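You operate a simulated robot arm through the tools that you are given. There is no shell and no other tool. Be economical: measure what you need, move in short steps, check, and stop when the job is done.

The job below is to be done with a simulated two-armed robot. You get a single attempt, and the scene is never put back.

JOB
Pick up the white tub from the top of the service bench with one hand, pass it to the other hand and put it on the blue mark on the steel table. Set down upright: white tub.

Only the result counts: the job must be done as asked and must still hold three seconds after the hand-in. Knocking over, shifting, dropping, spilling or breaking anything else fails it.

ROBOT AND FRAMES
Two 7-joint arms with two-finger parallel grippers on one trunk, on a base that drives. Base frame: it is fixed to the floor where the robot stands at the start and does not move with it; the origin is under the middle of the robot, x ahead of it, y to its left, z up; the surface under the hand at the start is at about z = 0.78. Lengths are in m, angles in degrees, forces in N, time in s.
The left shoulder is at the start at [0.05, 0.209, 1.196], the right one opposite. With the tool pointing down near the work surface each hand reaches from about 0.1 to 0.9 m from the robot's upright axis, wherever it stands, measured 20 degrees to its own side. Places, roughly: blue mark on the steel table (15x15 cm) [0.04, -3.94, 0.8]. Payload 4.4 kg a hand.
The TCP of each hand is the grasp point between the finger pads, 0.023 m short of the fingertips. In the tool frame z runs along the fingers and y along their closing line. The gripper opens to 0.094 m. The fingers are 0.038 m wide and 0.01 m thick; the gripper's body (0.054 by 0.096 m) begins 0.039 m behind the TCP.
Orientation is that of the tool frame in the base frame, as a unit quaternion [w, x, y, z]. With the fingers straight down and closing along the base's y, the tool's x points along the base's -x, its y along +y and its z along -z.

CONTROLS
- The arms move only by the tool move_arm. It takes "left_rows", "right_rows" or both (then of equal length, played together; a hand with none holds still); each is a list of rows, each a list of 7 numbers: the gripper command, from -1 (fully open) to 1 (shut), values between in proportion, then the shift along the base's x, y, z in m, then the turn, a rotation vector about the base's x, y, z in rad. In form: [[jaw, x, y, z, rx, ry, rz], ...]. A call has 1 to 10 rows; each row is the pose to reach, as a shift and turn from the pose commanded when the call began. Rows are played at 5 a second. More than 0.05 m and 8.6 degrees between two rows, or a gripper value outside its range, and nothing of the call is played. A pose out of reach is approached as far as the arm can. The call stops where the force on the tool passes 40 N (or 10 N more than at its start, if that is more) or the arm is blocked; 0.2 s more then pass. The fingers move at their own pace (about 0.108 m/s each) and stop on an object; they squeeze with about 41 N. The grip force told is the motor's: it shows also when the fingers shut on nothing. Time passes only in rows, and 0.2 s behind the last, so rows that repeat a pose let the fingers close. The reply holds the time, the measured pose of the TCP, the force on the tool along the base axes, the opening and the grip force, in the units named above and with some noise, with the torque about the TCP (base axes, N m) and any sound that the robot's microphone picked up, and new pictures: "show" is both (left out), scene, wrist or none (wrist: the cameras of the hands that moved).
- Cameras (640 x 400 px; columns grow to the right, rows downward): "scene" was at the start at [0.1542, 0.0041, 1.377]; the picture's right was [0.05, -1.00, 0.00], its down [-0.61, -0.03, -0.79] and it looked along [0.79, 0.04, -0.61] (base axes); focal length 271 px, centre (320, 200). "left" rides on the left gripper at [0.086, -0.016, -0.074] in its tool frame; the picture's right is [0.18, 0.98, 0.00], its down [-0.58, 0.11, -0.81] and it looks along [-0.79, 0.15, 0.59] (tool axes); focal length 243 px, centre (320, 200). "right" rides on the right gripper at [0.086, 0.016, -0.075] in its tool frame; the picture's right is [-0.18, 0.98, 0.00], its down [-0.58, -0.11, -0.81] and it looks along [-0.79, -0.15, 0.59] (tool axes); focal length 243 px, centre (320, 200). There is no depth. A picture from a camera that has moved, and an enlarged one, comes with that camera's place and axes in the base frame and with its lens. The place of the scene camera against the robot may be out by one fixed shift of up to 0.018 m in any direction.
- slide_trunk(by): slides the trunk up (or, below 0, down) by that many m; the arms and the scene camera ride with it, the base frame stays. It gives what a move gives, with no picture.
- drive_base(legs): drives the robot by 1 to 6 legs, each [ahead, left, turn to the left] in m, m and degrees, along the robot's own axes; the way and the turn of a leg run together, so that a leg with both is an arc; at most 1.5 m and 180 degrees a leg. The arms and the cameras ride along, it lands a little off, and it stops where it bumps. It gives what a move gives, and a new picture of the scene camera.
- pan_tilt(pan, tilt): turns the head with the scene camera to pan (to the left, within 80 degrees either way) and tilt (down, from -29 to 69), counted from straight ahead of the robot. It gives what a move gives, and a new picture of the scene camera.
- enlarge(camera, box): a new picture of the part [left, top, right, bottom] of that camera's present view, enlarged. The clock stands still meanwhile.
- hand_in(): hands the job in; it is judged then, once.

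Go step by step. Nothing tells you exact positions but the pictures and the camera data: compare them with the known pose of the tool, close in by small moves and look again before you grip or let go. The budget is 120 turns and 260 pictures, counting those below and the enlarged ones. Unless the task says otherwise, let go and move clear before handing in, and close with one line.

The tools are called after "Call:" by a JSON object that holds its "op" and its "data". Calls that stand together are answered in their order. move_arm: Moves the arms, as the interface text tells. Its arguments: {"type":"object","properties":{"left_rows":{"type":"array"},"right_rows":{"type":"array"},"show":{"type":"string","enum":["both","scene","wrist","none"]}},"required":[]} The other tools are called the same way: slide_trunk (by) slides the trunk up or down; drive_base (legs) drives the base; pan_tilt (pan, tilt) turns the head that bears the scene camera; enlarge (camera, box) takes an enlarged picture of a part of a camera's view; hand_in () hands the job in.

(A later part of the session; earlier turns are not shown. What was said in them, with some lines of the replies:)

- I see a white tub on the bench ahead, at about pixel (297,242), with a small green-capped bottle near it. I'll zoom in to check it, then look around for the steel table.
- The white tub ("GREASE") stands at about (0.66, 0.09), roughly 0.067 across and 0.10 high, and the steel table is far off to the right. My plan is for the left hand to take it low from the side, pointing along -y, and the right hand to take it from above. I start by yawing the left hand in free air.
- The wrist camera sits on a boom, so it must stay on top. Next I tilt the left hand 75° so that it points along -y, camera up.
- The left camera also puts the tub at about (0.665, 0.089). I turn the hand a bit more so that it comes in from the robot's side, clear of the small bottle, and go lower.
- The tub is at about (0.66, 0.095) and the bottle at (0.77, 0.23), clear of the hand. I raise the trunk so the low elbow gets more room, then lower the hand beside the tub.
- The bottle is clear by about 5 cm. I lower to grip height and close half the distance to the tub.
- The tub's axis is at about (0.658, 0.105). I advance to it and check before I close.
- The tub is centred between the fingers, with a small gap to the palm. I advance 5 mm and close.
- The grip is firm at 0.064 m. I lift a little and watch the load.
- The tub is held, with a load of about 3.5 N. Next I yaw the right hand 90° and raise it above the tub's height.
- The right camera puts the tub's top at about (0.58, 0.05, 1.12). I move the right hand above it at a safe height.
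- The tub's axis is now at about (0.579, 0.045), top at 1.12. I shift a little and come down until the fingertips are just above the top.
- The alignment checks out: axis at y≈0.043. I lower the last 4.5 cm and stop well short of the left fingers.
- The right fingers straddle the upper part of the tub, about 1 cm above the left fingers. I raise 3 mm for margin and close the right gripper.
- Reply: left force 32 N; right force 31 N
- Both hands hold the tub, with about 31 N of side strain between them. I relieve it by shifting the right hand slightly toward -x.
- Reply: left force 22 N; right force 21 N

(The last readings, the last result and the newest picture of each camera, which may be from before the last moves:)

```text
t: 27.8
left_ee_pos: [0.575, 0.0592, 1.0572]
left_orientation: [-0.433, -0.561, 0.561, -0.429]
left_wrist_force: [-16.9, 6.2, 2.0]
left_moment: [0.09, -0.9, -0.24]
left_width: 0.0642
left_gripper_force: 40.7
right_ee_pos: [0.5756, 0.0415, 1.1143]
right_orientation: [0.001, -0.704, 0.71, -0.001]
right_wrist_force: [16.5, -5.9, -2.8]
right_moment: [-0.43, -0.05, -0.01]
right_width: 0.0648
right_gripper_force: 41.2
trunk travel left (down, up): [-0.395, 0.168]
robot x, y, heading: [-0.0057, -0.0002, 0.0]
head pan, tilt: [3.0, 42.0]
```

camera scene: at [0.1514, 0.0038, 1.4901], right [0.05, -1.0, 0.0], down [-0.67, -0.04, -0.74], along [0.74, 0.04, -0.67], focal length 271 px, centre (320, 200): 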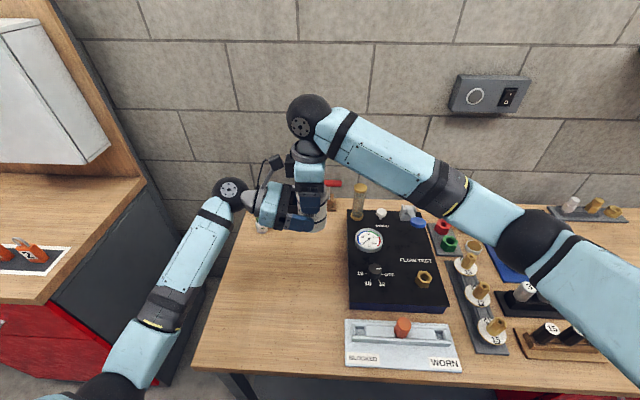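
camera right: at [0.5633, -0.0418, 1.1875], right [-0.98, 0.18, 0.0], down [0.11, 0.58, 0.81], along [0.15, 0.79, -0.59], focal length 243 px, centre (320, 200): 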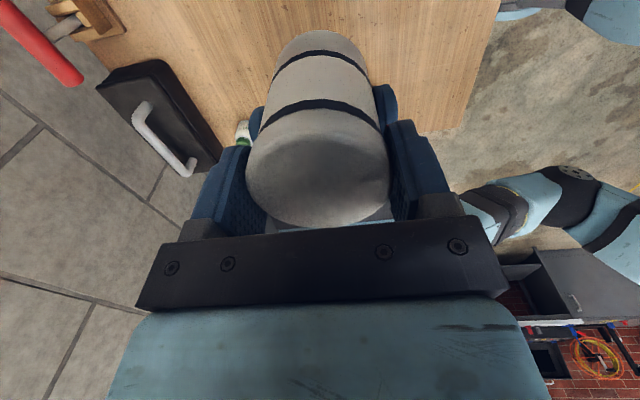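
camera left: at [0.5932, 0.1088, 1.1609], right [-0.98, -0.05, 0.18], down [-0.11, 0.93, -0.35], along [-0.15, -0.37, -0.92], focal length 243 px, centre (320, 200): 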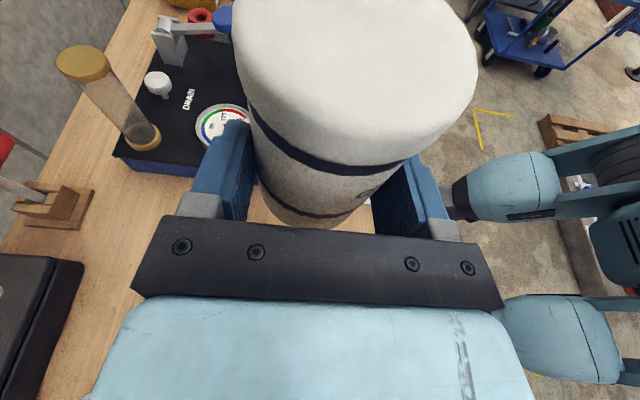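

The strain has passed through zero, so I move back 1.8 mm and then open the left hand.

Call:
{"op": "move_arm", "data": {"right_rows": [[1, 0.0018, 0, 0, 0, 0, 0], [1, 0.0018, 0, 0, 0, 0, 0]], "show": "none"}}

Call:
{"op": "move_arm", "data": {"left_rows": [[0, 0, 0, 0, 0, 0, 0], [-0.5, 0, 0, 0, 0, 0, 0], [-0.9, 0, 0, 0, 0, 0, 0], [-0.9, 0, 0, 0, 0, 0, 0]], "show": "both"}}

Call:
{"op": "enlarge", "data": {"camera": "scene", "box": [230, 110, 400, 250]}}

```text
t: 28.4
left_ee_pos: [0.5752, 0.0589, 1.0569]
left_orientation: [0.432, 0.562, -0.56, 0.43]
left_wrist_force: [-25.2, 4.1, 1.4]
left_moment: [0.02, -0.99, -0.33]
left_width: 0.0645
left_gripper_force: 40.8
right_ee_pos: [0.5758, 0.0441, 1.113]
right_orientation: [0.001, -0.706, 0.709, -0.001]
right_wrist_force: [25.7, -4.8, -1.9]
right_moment: [-0.31, -0.49, -0.03]
right_width: 0.0645
right_gripper_force: 41.1
trunk travel left (down, up): [-0.395, 0.168]
robot x, y, heading: [-0.0022, 0.0036, -0.3]
head pan, tilt: [3.0, 42.0]
```

```text
t: 29.4
left_ee_pos: [0.5775, 0.0603, 1.0571]
left_orientation: [0.431, 0.563, -0.56, 0.429]
left_wrist_force: [-0.3, 0.2, 0.0]
left_moment: [-0.01, 0.0, -0.01]
left_width: 0.0892
left_gripper_force: 0.0
right_ee_pos: [0.5745, 0.0441, 1.1133]
right_orientation: [0.0, 0.707, -0.707, 0.0]
right_wrist_force: [0.5, -0.2, -0.4]
right_moment: [-0.01, 0.01, -0.02]
right_width: 0.0643
right_gripper_force: 40.7
trunk travel left (down, up): [-0.395, 0.168]
robot x, y, heading: [0.0036, -0.0007, 0.0]
head pan, tilt: [3.0, 42.0]
camera scene: at [0.1514, 0.0038, 1.4901], right [0.05, -1.0, 0.0], down [-0.67, -0.04, -0.74], along [0.74, 0.04, -0.67], focal length 271 px, centre (320, 200)
camera left: at [0.5941, 0.1095, 1.1604], right [-0.98, -0.05, 0.18], down [-0.11, 0.93, -0.35], along [-0.15, -0.37, -0.92], focal length 243 px, centre (320, 200)
```

scene: 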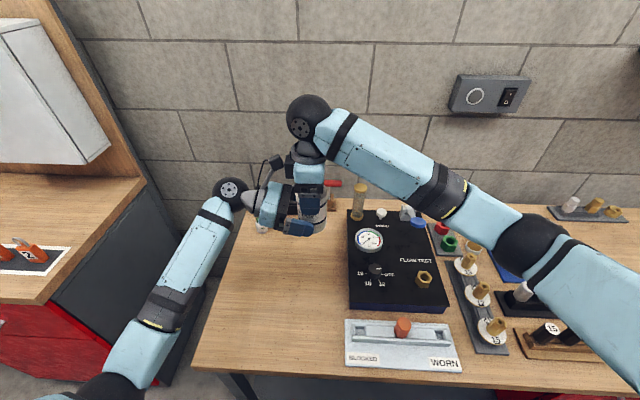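
left: 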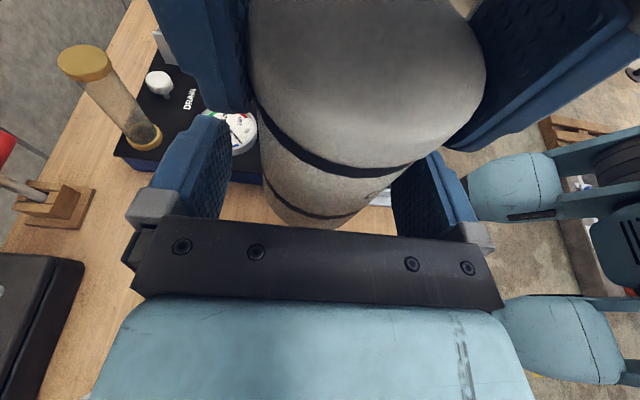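

```text
2.86 times, centred on (315, 180) of scene
camera zoom: at [0.1514, 0.0038, 1.4901], right [0.05, -1.0, 0.0], down [-0.67, -0.04, -0.74], along [0.74, 0.04, -0.67], focal length 774 px, centre (334, 257)
```

zoom: 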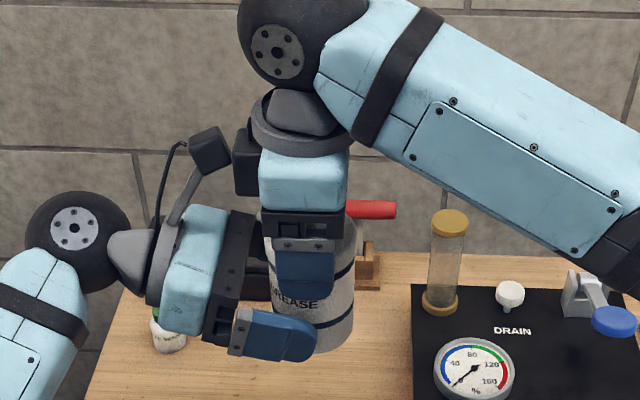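

The right hand alone holds the tub now. I retract the left hand backward along its own axis.

Call:
{"op": "move_arm", "data": {"left_rows": [[-0.9, -0.003, 0.02, 0.005, 0, 0, 0], [-0.9, -0.003, 0.05, 0.013, 0, 0, 0], [-0.9, -0.003, 0.09, 0.024, 0, 0, 0], [-0.9, -0.003, 0.13, 0.035, 0, 0, 0], [-0.9, -0.003, 0.17, 0.045, 0, 0, 0]], "show": "scene"}}

Call:
{"op": "enlarge", "data": {"camera": "right", "box": [0, 0, 640, 400]}}

```text
t: 30.6
left_ee_pos: [0.5728, 0.2321, 1.1019]
left_orientation: [0.433, 0.561, -0.56, 0.43]
left_wrist_force: [-0.3, -0.5, 0.5]
left_moment: [-0.04, -0.01, 0.01]
left_width: 0.0892
left_gripper_force: 0.1
right_ee_pos: [0.5736, 0.0461, 1.1142]
right_orientation: [-0.001, -0.707, 0.708, -0.001]
right_wrist_force: [-0.3, 1.0, 0.2]
right_moment: [0.03, 0.02, -0.01]
right_width: 0.064
right_gripper_force: 41.3
trunk travel left (down, up): [-0.395, 0.168]
robot x, y, heading: [-0.0007, -0.0032, 0.0]
head pan, tilt: [3.0, 42.0]
camera scene: at [0.1511, 0.0049, 1.4901], right [0.05, -1.0, 0.0], down [-0.67, -0.04, -0.74], along [0.74, 0.04, -0.67], focal length 271 px, centre (320, 200)
```

scene: 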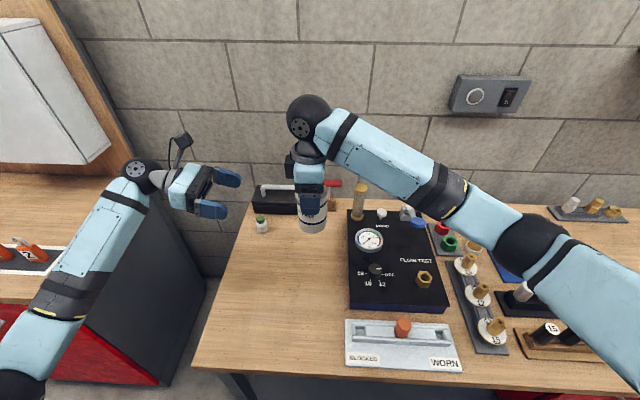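

```text
1.00 times, centred on (320, 200) of right (not enlarged: the box is as wide or as high as the picture)
camera zoom: at [0.5595, -0.0409, 1.1879], right [-0.98, 0.19, 0.0], down [0.11, 0.58, 0.81], along [0.15, 0.79, -0.59], focal length 243 px, centre (320, 200)
```

zoom: 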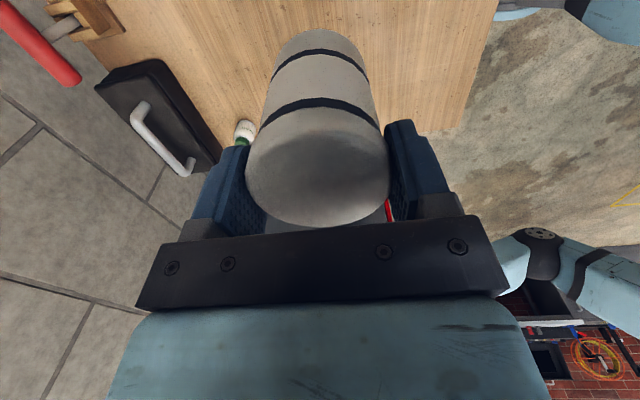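

The right hand holds the tub securely. I fold the left hand back to pointing down and draw the right hand in, ready for driving.

Call:
{"op": "move_arm", "data": {"left_rows": [[-0.9, -0.01, 0.005, 0.01, 0.13, 0, 0], [-0.9, -0.02, 0.01, 0.02, 0.26, 0, 0], [-0.9, -0.03, 0.015, 0.03, 0.39, 0, 0], [-0.9, -0.04, 0.02, 0.04, 0.52, 0, 0], [-0.9, -0.05, 0.02, 0.05, 0.65, 0, 0], [-0.9, -0.06, 0.02, 0.06, 0.78, 0, 0], [-0.9, -0.07, 0.02, 0.07, 0.91, 0, 0], [-0.9, -0.08, 0.02, 0.08, 1.04, 0, 0], [-0.9, -0.09, 0.02, 0.09, 1.17, 0, 0], [-0.9, -0.1, 0.02, 0.1, 1.3, 0, 0]], "right_rows": [[1, -0.005, -0.02, 0.005, 0, 0, 0], [1, -0.015, -0.04, 0.01, 0, 0, 0], [1, -0.03, -0.06, 0.015, 0, 0, 0], [1, -0.045, -0.08, 0.02, 0, 0, 0], [1, -0.06, -0.1, 0.025, 0, 0, 0], [1, -0.075, -0.12, 0.03, 0, 0, 0], [1, -0.09, -0.14, 0.03, 0, 0, 0], [1, -0.1, -0.16, 0.03, 0, 0, 0], [1, -0.11, -0.18, 0.03, 0, 0, 0], [1, -0.12, -0.2, 0.03, 0, 0, 0]], "show": "scene"}}

```text
t: 32.8
left_ee_pos: [0.4723, 0.247, 1.2026]
left_orientation: [0.001, 0.709, -0.705, 0.002]
left_wrist_force: [0.4, 0.4, -0.5]
left_moment: [-0.01, -0.03, -0.01]
left_width: 0.0895
left_gripper_force: 0.1
right_ee_pos: [0.4543, -0.1584, 1.1435]
right_orientation: [0.001, -0.706, 0.708, 0.0]
right_wrist_force: [-0.7, 0.3, -3.0]
right_moment: [-0.01, -0.01, 0.0]
right_width: 0.0642
right_gripper_force: 41.4
trunk travel left (down, up): [-0.395, 0.168]
robot x, y, heading: [-0.0025, -0.0025, 0.1]
head pan, tilt: [3.0, 42.0]
camera scene: at [0.1502, 0.0018, 1.4902], right [0.05, -1.0, 0.0], down [-0.67, -0.03, -0.74], along [0.74, 0.04, -0.67], focal length 271 px, centre (320, 200)
```

scene: 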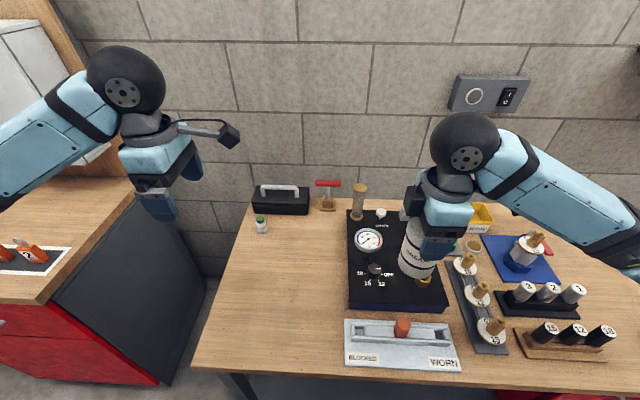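

Both arms are compact, with the tub at about z = 1.05. I back away from the bench first, then look to the right.

Call:
{"op": "drive_base", "data": {"legs": [[-0.28, 0, 0]]}}

Call:
{"op": "pan_tilt", "data": {"pan": -78, "tilt": 22}}

```text
t: 34.8
left_ee_pos: [0.1956, 0.2482, 1.2013]
left_orientation: [0.003, 0.707, -0.707, 0.004]
left_wrist_force: [0.4, 0.4, 0.3]
left_moment: [0.01, 0.0, 0.03]
left_width: 0.0894
left_gripper_force: 0.3
right_ee_pos: [0.1752, -0.1578, 1.1427]
right_orientation: [0.0, -0.706, 0.708, 0.0]
right_wrist_force: [-0.1, 0.2, -2.9]
right_moment: [-0.02, -0.02, -0.02]
right_width: 0.0639
right_gripper_force: 40.8
trunk travel left (down, up): [-0.395, 0.168]
robot x, y, heading: [-0.2838, -0.0002, -0.2]
head pan, tilt: [3.0, 42.0]
camera scene: at [-0.1279, 0.0036, 1.4901], right [0.05, -1.0, 0.0], down [-0.67, -0.03, -0.74], along [0.74, 0.04, -0.67], focal length 271 px, centre (320, 200)
```

scene: 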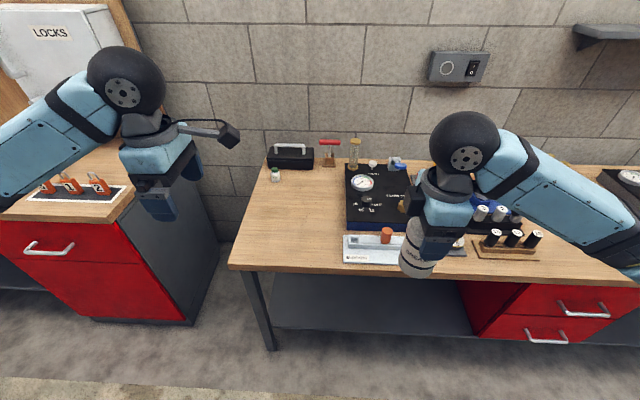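

```text
t: 36.3
left_ee_pos: [0.1962, 0.2482, 1.2017]
left_orientation: [0.003, 0.708, -0.707, 0.003]
left_wrist_force: [-0.4, 0.0, 0.3]
left_moment: [0.04, 0.0, -0.03]
left_width: 0.0895
left_gripper_force: 0.0
right_ee_pos: [0.1764, -0.1576, 1.1424]
right_orientation: [-0.001, -0.706, 0.709, 0.0]
right_wrist_force: [-0.4, -1.4, -2.2]
right_moment: [-0.01, 0.04, -0.04]
right_width: 0.0642
right_gripper_force: 41.0
trunk travel left (down, up): [-0.395, 0.168]
robot x, y, heading: [-0.281, -0.0005, 0.0]
head pan, tilt: [-78.0, 22.0]
camera scene: at [-0.1922, -0.0913, 1.5212], right [-0.98, -0.21, 0.0], down [-0.08, 0.37, -0.93], along [0.19, -0.91, -0.37], focal length 271 px, centre (320, 200)
```

scene: 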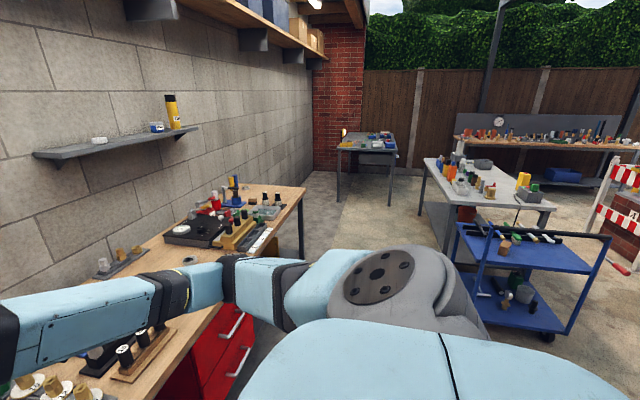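

The corridor to the target table lies between the bench (x > 0.35) and the cart (x < -0.73). I turn 90° right and look ahead.

Call:
{"op": "drive_base", "data": {"legs": [[0, 0, -90]]}}

Call:
{"op": "pan_tilt", "data": {"pan": 0, "tilt": 22}}

```text
t: 40.5
left_ee_pos: [-0.0303, -0.4741, 1.2022]
left_orientation: [-0.004, -0.004, 1.0, 0.0]
left_wrist_force: [-0.1, -0.8, 0.9]
left_moment: [0.01, -0.02, 0.02]
left_width: 0.0894
left_gripper_force: 0.1
right_ee_pos: [-0.4342, -0.4565, 1.1421]
right_orientation: [0.0, -0.001, 1.0, 0.0]
right_wrist_force: [-0.2, 1.0, -2.9]
right_moment: [-0.01, 0.01, -0.01]
right_width: 0.0641
right_gripper_force: 41.2
trunk travel left (down, up): [-0.395, 0.168]
robot x, y, heading: [-0.2763, 0.0028, -89.3]
head pan, tilt: [-78.0, 22.0]
camera scene: at [-0.3697, -0.0875, 1.5212], right [-0.21, 0.98, 0.0], down [0.37, 0.08, -0.93], along [-0.91, -0.2, -0.37], focal length 271 px, centre (320, 200)
```

scene: 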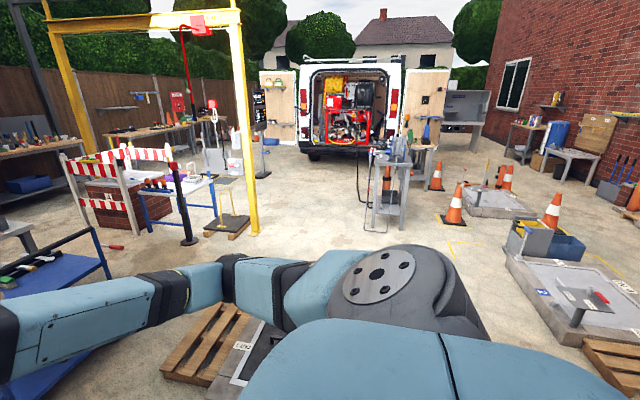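

```text
t: 42.0
left_ee_pos: [-0.0297, -0.4721, 1.2021]
left_orientation: [-0.005, -0.004, 1.0, 0.0]
left_wrist_force: [0.0, 0.2, -0.1]
left_moment: [-0.01, 0.0, 0.01]
left_width: 0.0893
left_gripper_force: 0.1
right_ee_pos: [-0.4347, -0.4572, 1.1437]
right_orientation: [0.0, -0.001, 1.0, 0.0]
right_wrist_force: [0.6, -0.6, -3.2]
right_moment: [0.02, 0.01, -0.01]
right_width: 0.0642
right_gripper_force: 40.4
trunk travel left (down, up): [-0.395, 0.168]
robot x, y, heading: [-0.2809, 0.0025, -89.7]
head pan, tilt: [0.0, 22.0]
camera scene: at [-0.2787, -0.1607, 1.5212], right [-1.0, 0.0, 0.0], down [0.0, 0.37, -0.93], along [0.0, -0.93, -0.37], focal length 271 px, centre (320, 200)
```

scene: 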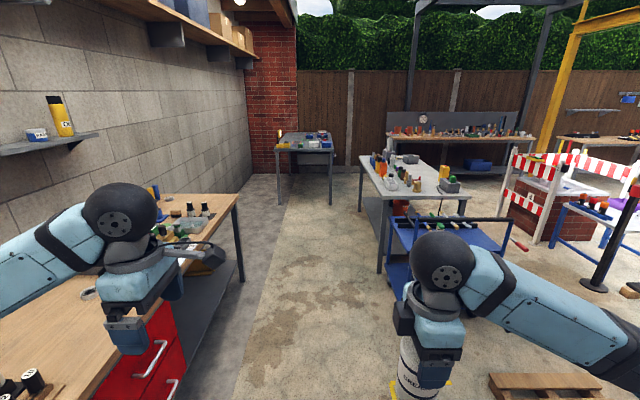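

The way ahead is clear: bench edge at x≈0.36, cart at x≈-0.7. I drive forward along x≈-0.2.

Call:
{"op": "drive_base", "data": {"legs": [[1.2, 0.08, 0], [1.2, 0.0, 0]]}}

```text
t: 53.8
left_ee_pos: [0.0655, -2.8778, 1.2019]
left_orientation: [-0.005, -0.006, 1.0, 0.0]
left_wrist_force: [-0.8, -0.5, -0.5]
left_moment: [0.0, 0.02, 0.0]
left_width: 0.0891
left_gripper_force: 0.1
right_ee_pos: [-0.3401, -2.8617, 1.1417]
right_orientation: [0.0, -0.003, 1.0, 0.001]
right_wrist_force: [-0.3, -0.6, -3.7]
right_moment: [-0.02, -0.04, 0.01]
right_width: 0.064
right_gripper_force: 41.2
trunk travel left (down, up): [-0.395, 0.168]
robot x, y, heading: [-0.1863, -2.4058, -89.8]
head pan, tilt: [0.0, 22.0]
camera scene: at [-0.1851, -2.5668, 1.5212], right [-1.0, -0.01, 0.0], down [0.0, 0.37, -0.93], along [0.01, -0.93, -0.37], focal length 271 px, centre (320, 200)
```

scene: 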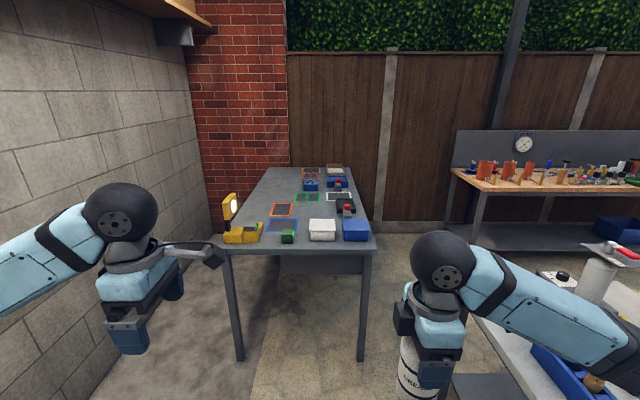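

Call:
{"op": "enlarge", "data": {"camera": "scene", "box": [210, 150, 390, 260]}}

```text
3.56 times, centred on (300, 205) of scene
camera zoom: at [-0.1851, -2.5668, 1.5212], right [-1.0, -0.01, 0.0], down [0.0, 0.37, -0.93], along [0.01, -0.93, -0.37], focal length 964 px, centre (391, 182)
```

zoom: 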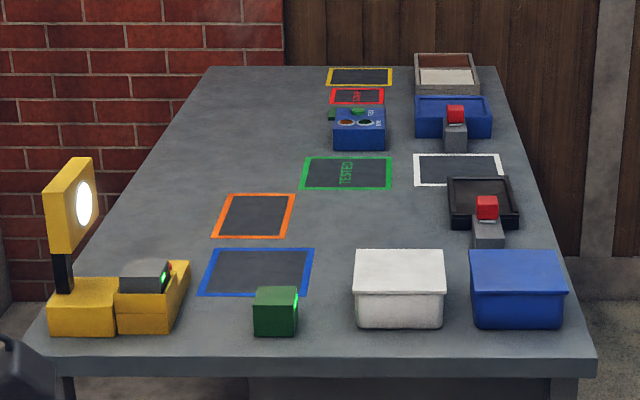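

The steel table is ahead and the blue mark is at about (0.045, -3.95), with a green block in front of it, a yellow lamp unit to its left and a white box to its right. I shift left first, then drive up to the table.

Call:
{"op": "drive_base", "data": {"legs": [[0.15, 0.3, 0], [0.5, 0, 0]]}}

Call:
{"op": "pan_tilt", "data": {"pan": 0, "tilt": 42}}

```text
t: 59.6
left_ee_pos: [0.3686, -3.5314, 1.2021]
left_orientation: [-0.005, -0.003, 1.0, 0.0]
left_wrist_force: [-0.4, 0.2, 0.2]
left_moment: [0.02, 0.04, 0.01]
left_width: 0.0893
left_gripper_force: 0.0
right_ee_pos: [-0.0369, -3.513, 1.1427]
right_orientation: [0.0, -0.001, 1.0, 0.0]
right_wrist_force: [0.3, -0.9, -1.6]
right_moment: [0.04, 0.0, -0.02]
right_width: 0.0642
right_gripper_force: 41.2
trunk travel left (down, up): [-0.395, 0.168]
robot x, y, heading: [0.1181, -3.0584, -89.8]
head pan, tilt: [0.0, 22.0]
camera scene: at [0.1197, -3.2185, 1.5212], right [-1.0, 0.0, 0.0], down [0.0, 0.37, -0.93], along [0.0, -0.93, -0.37], focal length 271 px, centre (320, 200)
```

scene: 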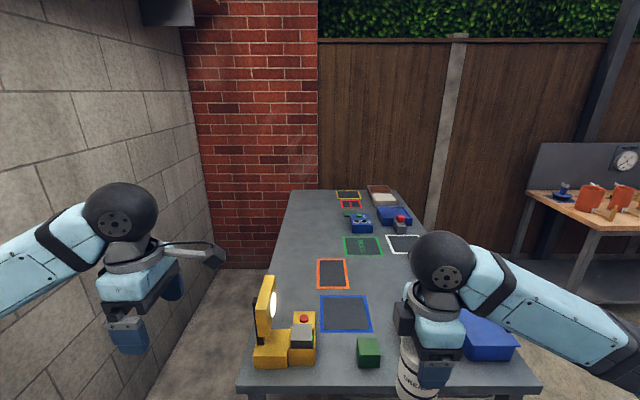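

```text
t: 60.5
left_ee_pos: [0.3685, -3.5305, 1.2035]
left_orientation: [-0.004, -0.003, 1.0, -0.001]
left_wrist_force: [0.2, 0.4, 0.7]
left_moment: [-0.02, 0.01, 0.0]
left_width: 0.089
left_gripper_force: 0.1
right_ee_pos: [-0.0367, -3.5128, 1.1425]
right_orientation: [0.0, -0.001, 1.0, -0.001]
right_wrist_force: [-0.1, 0.6, -4.1]
right_moment: [0.0, 0.03, 0.02]
right_width: 0.0643
right_gripper_force: 41.5
trunk travel left (down, up): [-0.395, 0.168]
robot x, y, heading: [0.1216, -3.0561, -89.7]
head pan, tilt: [0.0, 42.0]
camera scene: at [0.1197, -3.2091, 1.4902], right [-1.0, 0.0, 0.0], down [0.0, 0.67, -0.74], along [0.0, -0.74, -0.67], focal length 271 px, centre (320, 200)
```

scene: 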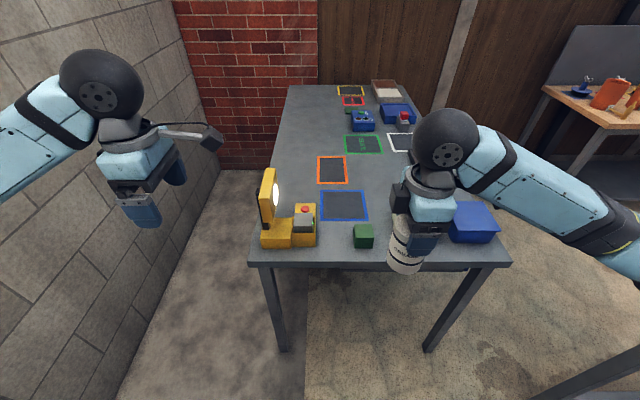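

The mark is at about (0.037, -3.94), and the table's front edge at y≈-3.69. I drive 0.22 m closer.

Call:
{"op": "drive_base", "data": {"legs": [[0.22, 0, 0]]}}

Call:
{"op": "pan_tilt", "data": {"pan": -5, "tilt": 48}}

Call:
{"op": "enlarge", "data": {"camera": "right", "box": [0, 0, 640, 400]}}

```text
t: 62.1
left_ee_pos: [0.3706, -3.7503, 1.2015]
left_orientation: [-0.005, -0.003, 1.0, 0.0]
left_wrist_force: [0.1, -0.4, 0.2]
left_moment: [-0.02, 0.03, 0.0]
left_width: 0.0895
left_gripper_force: 0.0
right_ee_pos: [-0.0342, -3.7341, 1.1434]
right_orientation: [-0.001, 0.0, 1.0, 0.0]
right_wrist_force: [-0.1, -0.1, -3.5]
right_moment: [0.0, -0.03, 0.03]
right_width: 0.0643
right_gripper_force: 41.2
trunk travel left (down, up): [-0.395, 0.168]
robot x, y, heading: [0.1226, -3.2761, -89.7]
head pan, tilt: [0.0, 42.0]
camera scene: at [0.1203, -3.4295, 1.4901], right [-1.0, 0.0, 0.0], down [0.0, 0.67, -0.74], along [0.0, -0.74, -0.67], focal length 271 px, centre (320, 200)
```

scene: 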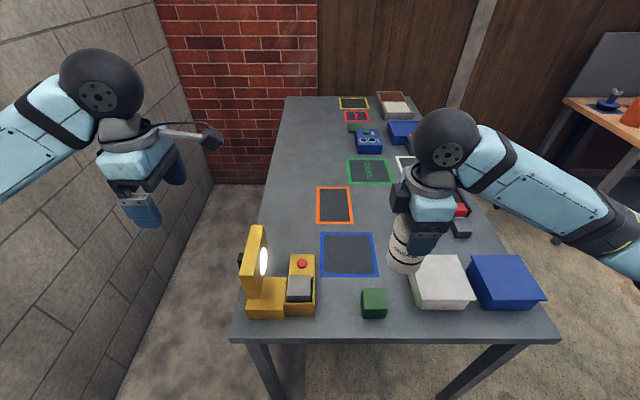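

```text
t: 62.8
left_ee_pos: [0.3702, -3.7518, 1.2015]
left_orientation: [-0.005, -0.004, 1.0, 0.001]
left_wrist_force: [-0.1, -0.3, 0.3]
left_moment: [-0.01, 0.01, 0.05]
left_width: 0.0895
left_gripper_force: 0.0
right_ee_pos: [-0.0355, -3.7341, 1.1432]
right_orientation: [0.0, -0.001, 1.0, 0.0]
right_wrist_force: [-0.1, -0.6, -3.4]
right_moment: [0.03, -0.01, 0.02]
right_width: 0.0641
right_gripper_force: 40.8
trunk travel left (down, up): [-0.395, 0.168]
robot x, y, heading: [0.1205, -3.2765, -89.8]
head pan, tilt: [-5.0, 48.0]
camera scene: at [0.1134, -3.4249, 1.4816], right [-1.0, 0.08, 0.0], down [0.06, 0.74, -0.67], along [-0.06, -0.67, -0.74], focal length 271 px, centre (320, 200)
```

scene: 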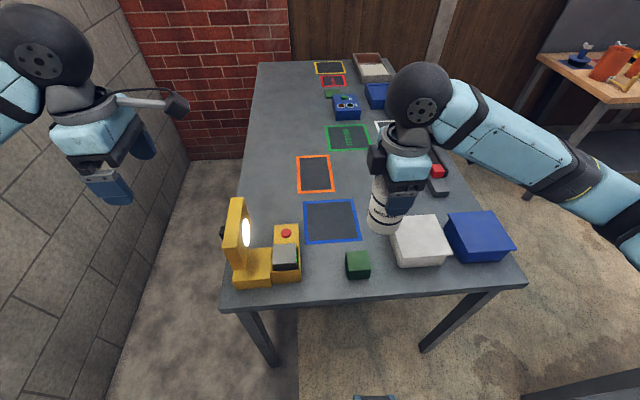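

```text
1.00 times, centred on (320, 200) of right (not enlarged: the box is as wide or as high as the picture)
camera zoom: at [-0.1207, -3.7172, 1.2168], right [0.18, 0.98, 0.0], down [0.58, -0.11, 0.81], along [0.79, -0.15, -0.59], focal length 243 px, centre (320, 200)
```

zoom: 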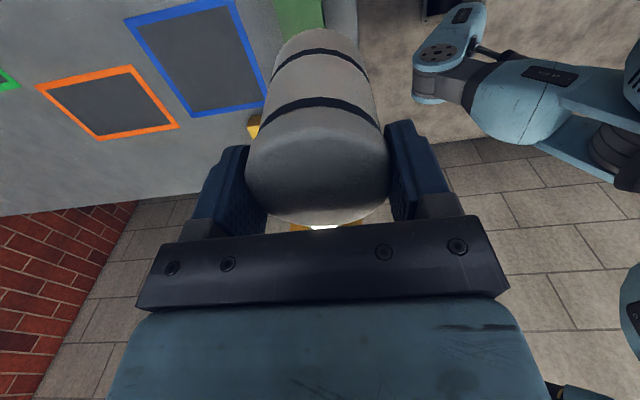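

Both cameras agree the mark is centred at (0.038, -3.94). I carry the tub over it at height, then come partway down.

Call:
{"op": "move_arm", "data": {"right_rows": [[1, 0.012, -0.035, 0, 0, 0, 0], [1, 0.026, -0.075, 0, 0, 0, 0], [1, 0.042, -0.118, 0, 0, 0, 0], [1, 0.056, -0.16, 0, 0, 0, 0], [1, 0.068, -0.19, 0, 0, 0, 0], [1, 0.073, -0.206, -0.02, 0, 0, 0], [1, 0.073, -0.206, -0.06, 0, 0, 0], [1, 0.073, -0.206, -0.1, 0, 0, 0], [1, 0.073, -0.206, -0.14, 0, 0, 0]], "show": "both"}}

Call:
{"op": "enlarge", "data": {"camera": "scene", "box": [200, 110, 480, 300]}}

```text
t: 64.8
left_ee_pos: [0.3701, -3.7509, 1.2031]
left_orientation: [-0.004, -0.003, 1.0, 0.0]
left_wrist_force: [-0.6, 0.5, -0.6]
left_moment: [-0.02, 0.01, 0.02]
left_width: 0.0894
left_gripper_force: 0.0
right_ee_pos: [0.0377, -3.9412, 1.0005]
right_orientation: [0.001, -0.002, 1.0, 0.001]
right_wrist_force: [-0.4, -0.8, -3.3]
right_moment: [0.03, 0.02, 0.0]
right_width: 0.0638
right_gripper_force: 40.8
trunk travel left (down, up): [-0.395, 0.168]
robot x, y, heading: [0.1218, -3.2783, -90.0]
head pan, tilt: [-5.0, 48.0]
camera scene: at [0.1132, -3.4252, 1.4816], right [-1.0, 0.08, 0.0], down [0.06, 0.74, -0.67], along [-0.06, -0.67, -0.74], focal length 271 px, centre (320, 200)
camera right: at [-0.0487, -3.9242, 1.0748], right [0.18, 0.98, 0.0], down [0.58, -0.11, 0.81], along [0.79, -0.15, -0.59], focal length 243 px, centre (320, 200)
```

scene: 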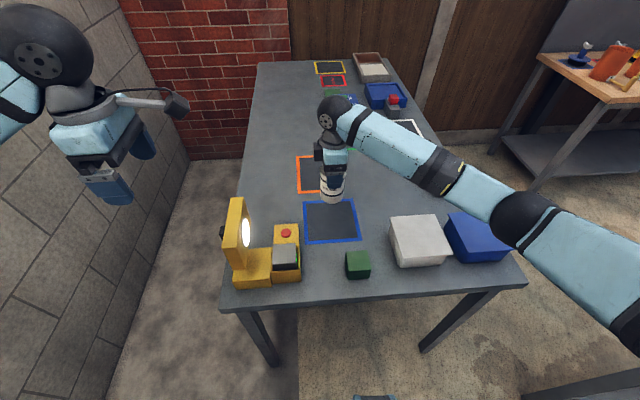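
right: 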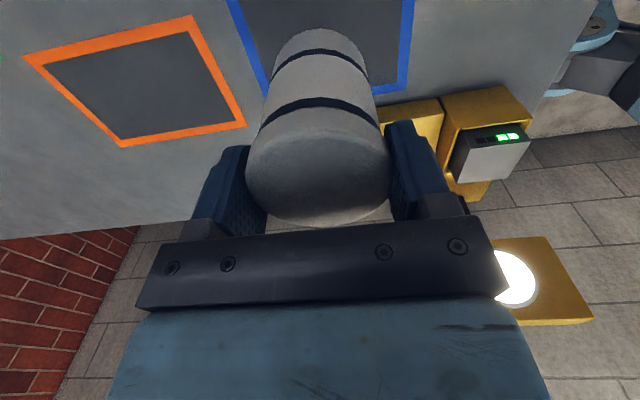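

```text
2.11 times, centred on (340, 205) of scene
camera zoom: at [0.1132, -3.4252, 1.4816], right [-1.0, 0.08, 0.0], down [0.06, 0.74, -0.67], along [-0.06, -0.67, -0.74], focal length 571 px, centre (278, 190)
```

zoom: 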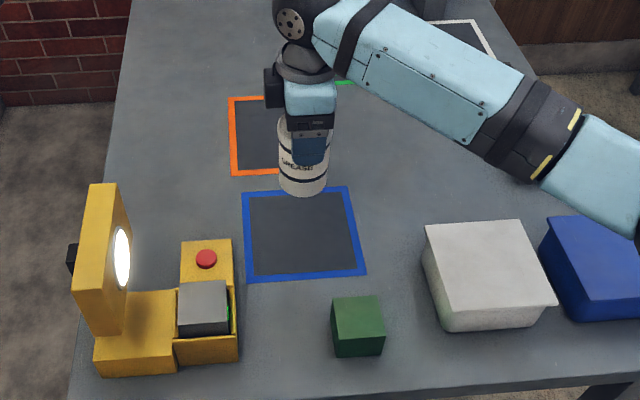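

The tub is over the mark. I lower until its base is about 1.5 cm above the table and check again.

Call:
{"op": "move_arm", "data": {"right_rows": [[1, 0, 0, -0.03, 0, 0, 0], [1, 0, 0, -0.06, 0, 0, 0], [1, 0, 0, -0.09, 0, 0, 0]], "show": "both"}}

Call:
{"op": "enlarge", "data": {"camera": "scene", "box": [250, 130, 410, 280]}}

```text
t: 65.6
left_ee_pos: [0.3691, -3.752, 1.2023]
left_orientation: [-0.004, -0.002, 1.0, 0.0]
left_wrist_force: [0.1, 0.3, -0.4]
left_moment: [0.03, 0.0, -0.02]
left_width: 0.0894
left_gripper_force: 0.1
right_ee_pos: [0.0378, -3.94, 0.9107]
right_orientation: [0.001, -0.001, 1.0, 0.0]
right_wrist_force: [0.1, -0.6, -1.6]
right_moment: [0.01, 0.0, 0.0]
right_width: 0.0642
right_gripper_force: 41.0
trunk travel left (down, up): [-0.395, 0.168]
robot x, y, heading: [0.1153, -3.2794, -89.8]
head pan, tilt: [-5.0, 48.0]
camera scene: at [0.1135, -3.425, 1.4816], right [-1.0, 0.08, 0.0], down [0.06, 0.74, -0.67], along [-0.06, -0.67, -0.74], focal length 271 px, centre (320, 200)
camera right: at [-0.0488, -3.9232, 0.9858], right [0.18, 0.98, 0.0], down [0.58, -0.11, 0.81], along [0.79, -0.15, -0.59], focal length 243 px, centre (320, 200)
```

scene: 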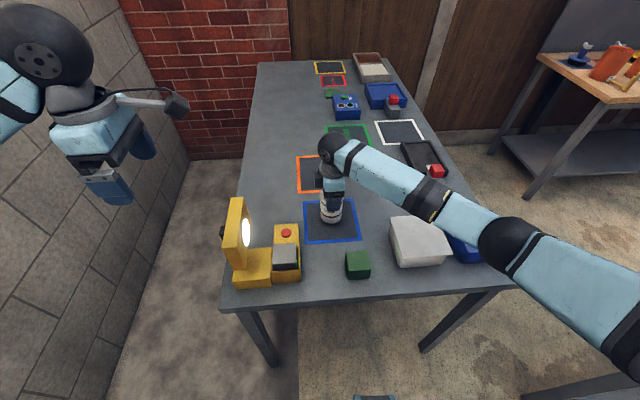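
right: 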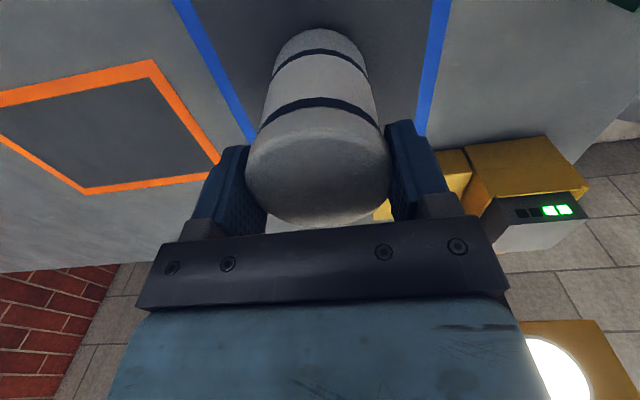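

```text
2.67 times, centred on (330, 205) of scene
camera zoom: at [0.1135, -3.425, 1.4816], right [-1.0, 0.08, 0.0], down [0.06, 0.74, -0.67], along [-0.06, -0.67, -0.74], focal length 723 px, centre (293, 187)
```

zoom: 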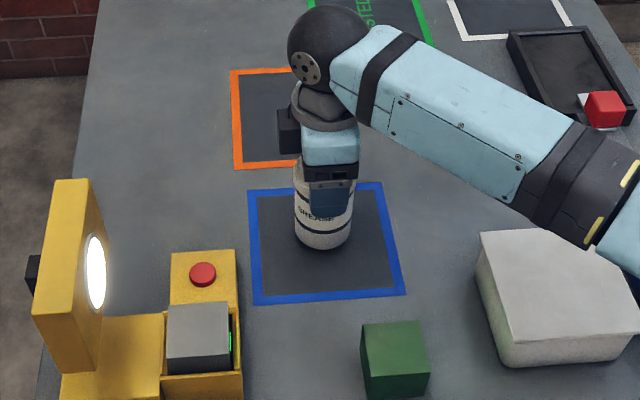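

The tub's base is in line with the mark's centre. I lower gently in small steps to find contact.

Call:
{"op": "move_arm", "data": {"right_rows": [[1, 0, 0, -0.004, 0, 0, 0], [1, 0, 0, -0.008, 0, 0, 0], [1, 0, 0, -0.011, 0, 0, 0], [1, 0, 0, -0.014, 0, 0, 0]], "show": "none"}}

```text
t: 66.6
left_ee_pos: [0.3709, -3.7519, 1.2026]
left_orientation: [-0.004, -0.004, 1.0, 0.001]
left_wrist_force: [1.1, -0.5, -0.6]
left_moment: [0.03, 0.0, 0.02]
left_width: 0.0895
left_gripper_force: 0.0
right_ee_pos: [0.038, -3.9415, 0.8973]
right_orientation: [0.0, 0.0, 1.0, 0.0]
right_wrist_force: [0.4, 0.4, -2.2]
right_moment: [0.02, 0.01, -0.02]
right_width: 0.0641
right_gripper_force: 41.4
trunk travel left (down, up): [-0.395, 0.168]
robot x, y, heading: [0.1176, -3.2797, -89.7]
head pan, tilt: [-5.0, 48.0]
```

Call:
{"op": "move_arm", "data": {"right_rows": [[1, 0, 0, -0.002, 0, 0, 0], [1, 0, 0, -0.004, 0, 0, 0], [1, 0, 0, -0.006, 0, 0, 0]], "show": "none"}}

```text
t: 67.4
left_ee_pos: [0.3696, -3.7507, 1.2019]
left_orientation: [-0.004, -0.004, 1.0, -0.001]
left_wrist_force: [0.3, -0.7, 1.2]
left_moment: [-0.01, 0.01, 0.0]
left_width: 0.0892
left_gripper_force: 0.1
right_ee_pos: [0.0379, -3.94, 0.8939]
right_orientation: [0.0, -0.001, 1.0, 0.0]
right_wrist_force: [-1.8, 0.2, 4.7]
right_moment: [0.11, 0.21, 0.05]
right_width: 0.0642
right_gripper_force: 40.3
trunk travel left (down, up): [-0.395, 0.168]
robot x, y, heading: [0.1193, -3.2791, -89.9]
head pan, tilt: [-5.0, 48.0]
```

The tub has touched down: the vertical force went from -3 to +4.7 N. I check the view before I let go.

Call:
{"op": "enlarge", "data": {"camera": "scene", "box": [250, 130, 410, 280]}}

Call:
{"op": "move_arm", "data": {"right_rows": [[0.3, 0, 0, 0, 0, 0, 0], [0, 0, 0, 0, 0, 0, 0], [-0.4, 0, 0, 0, 0, 0, 0], [-0.8, 0, 0, 0, 0, 0, 0], [-0.9, 0, 0, 0, 0, 0, 0]], "show": "both"}}

```text
2.67 times, centred on (330, 205) of scene
camera zoom: at [0.1134, -3.4237, 1.4818], right [-1.0, 0.08, 0.0], down [0.06, 0.74, -0.67], along [-0.06, -0.67, -0.74], focal length 723 px, centre (293, 187)
```

zoom: 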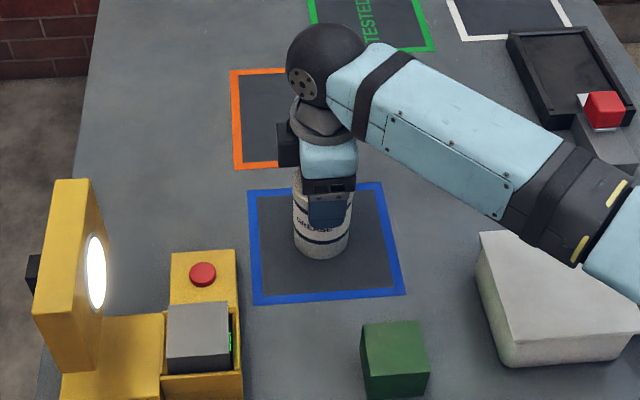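

```text
t: 68.6
left_ee_pos: [0.3702, -3.7512, 1.2021]
left_orientation: [-0.004, -0.003, 1.0, 0.0]
left_wrist_force: [-0.3, 1.1, 0.1]
left_moment: [0.02, -0.01, 0.01]
left_width: 0.0896
left_gripper_force: 0.0
right_ee_pos: [0.0379, -3.9396, 0.8928]
right_orientation: [0.0, -0.001, 1.0, 0.0]
right_wrist_force: [0.0, 0.4, -0.5]
right_moment: [0.0, 0.0, 0.0]
right_width: 0.0892
right_gripper_force: 0.0
trunk travel left (down, up): [-0.395, 0.168]
robot x, y, heading: [0.1197, -3.2803, -89.7]
head pan, tilt: [-5.0, 48.0]
camera scene: at [0.1135, -3.4242, 1.4816], right [-1.0, 0.08, 0.0], down [0.06, 0.74, -0.67], along [-0.06, -0.67, -0.74], focal length 271 px, centre (320, 200)
camera right: at [-0.0476, -3.9228, 0.9669], right [0.18, 0.98, 0.0], down [0.58, -0.11, 0.81], along [0.79, -0.15, -0.59], focal length 243 px, centre (320, 200)
```

scene: 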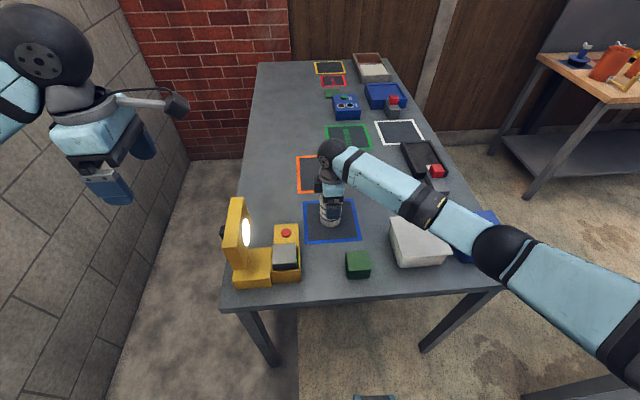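
right: 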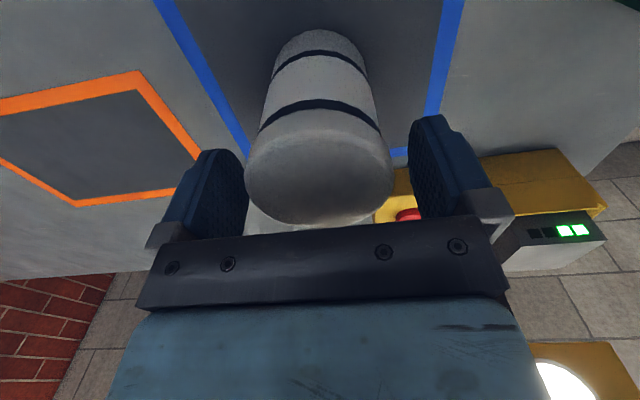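

The tub is released and stands upright. I raise the hand straight up, clear of it.

Call:
{"op": "move_arm", "data": {"right_rows": [[-0.9, 0, 0, 0.02, 0, 0, 0], [-0.9, 0, 0, 0.05, 0, 0, 0], [-0.9, 0, 0, 0.09, 0, 0, 0], [-0.9, 0, 0, 0.13, 0, 0, 0], [-0.9, 0, 0, 0.17, 0, 0, 0], [-0.9, 0, 0, 0.21, 0, 0, 0], [-0.9, -0.03, 0.03, 0.23, 0, 0, 0], [-0.9, -0.06, 0.06, 0.24, 0, 0, 0]], "show": "scene"}}

Call:
{"op": "enlarge", "data": {"camera": "scene", "box": [220, 130, 420, 290]}}

```text
t: 70.4
left_ee_pos: [0.3692, -3.75, 1.2024]
left_orientation: [-0.005, -0.003, 1.0, 0.0]
left_wrist_force: [0.5, -0.3, 0.0]
left_moment: [-0.01, -0.01, 0.04]
left_width: 0.0892
left_gripper_force: 0.0
right_ee_pos: [-0.0234, -3.8798, 1.135]
right_orientation: [0.0, -0.001, 1.0, 0.0]
right_wrist_force: [0.5, 0.3, 0.4]
right_moment: [0.04, -0.02, -0.01]
right_width: 0.0893
right_gripper_force: 0.0
trunk travel left (down, up): [-0.395, 0.168]
robot x, y, heading: [0.1181, -3.2798, -89.8]
head pan, tilt: [-5.0, 48.0]
camera scene: at [0.1125, -3.4232, 1.4817], right [-1.0, 0.08, 0.0], down [0.06, 0.74, -0.67], along [-0.06, -0.67, -0.74], focal length 271 px, centre (320, 200)
```

scene: 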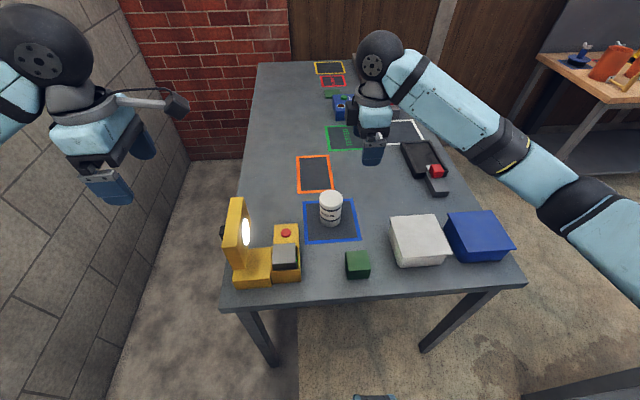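

```text
2.50 times, centred on (320, 210) of scene
camera zoom: at [0.1125, -3.4232, 1.4817], right [-1.0, 0.08, 0.0], down [0.06, 0.74, -0.67], along [-0.06, -0.67, -0.74], focal length 678 px, centre (320, 175)
```

zoom: 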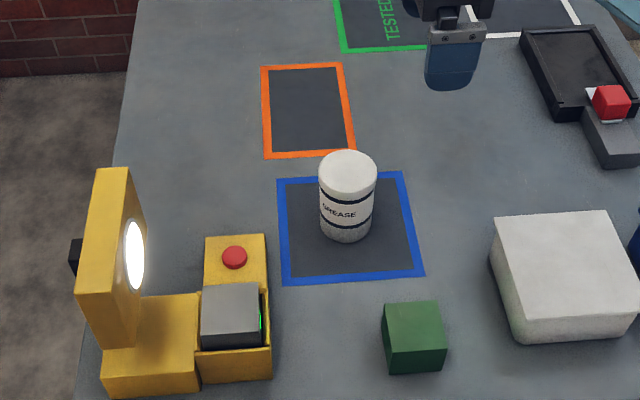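

The tub stands upright inside the blue mark, both hands are clear and nothing else has been disturbed, so I hand the job in.

Call:
{"op": "hand_in", "data": {}}

```text
The job is handed in.
```

The white tub was picked up by the left hand, passed to the right hand and set upright inside the blue mark on the steel table, and the job is handed in.
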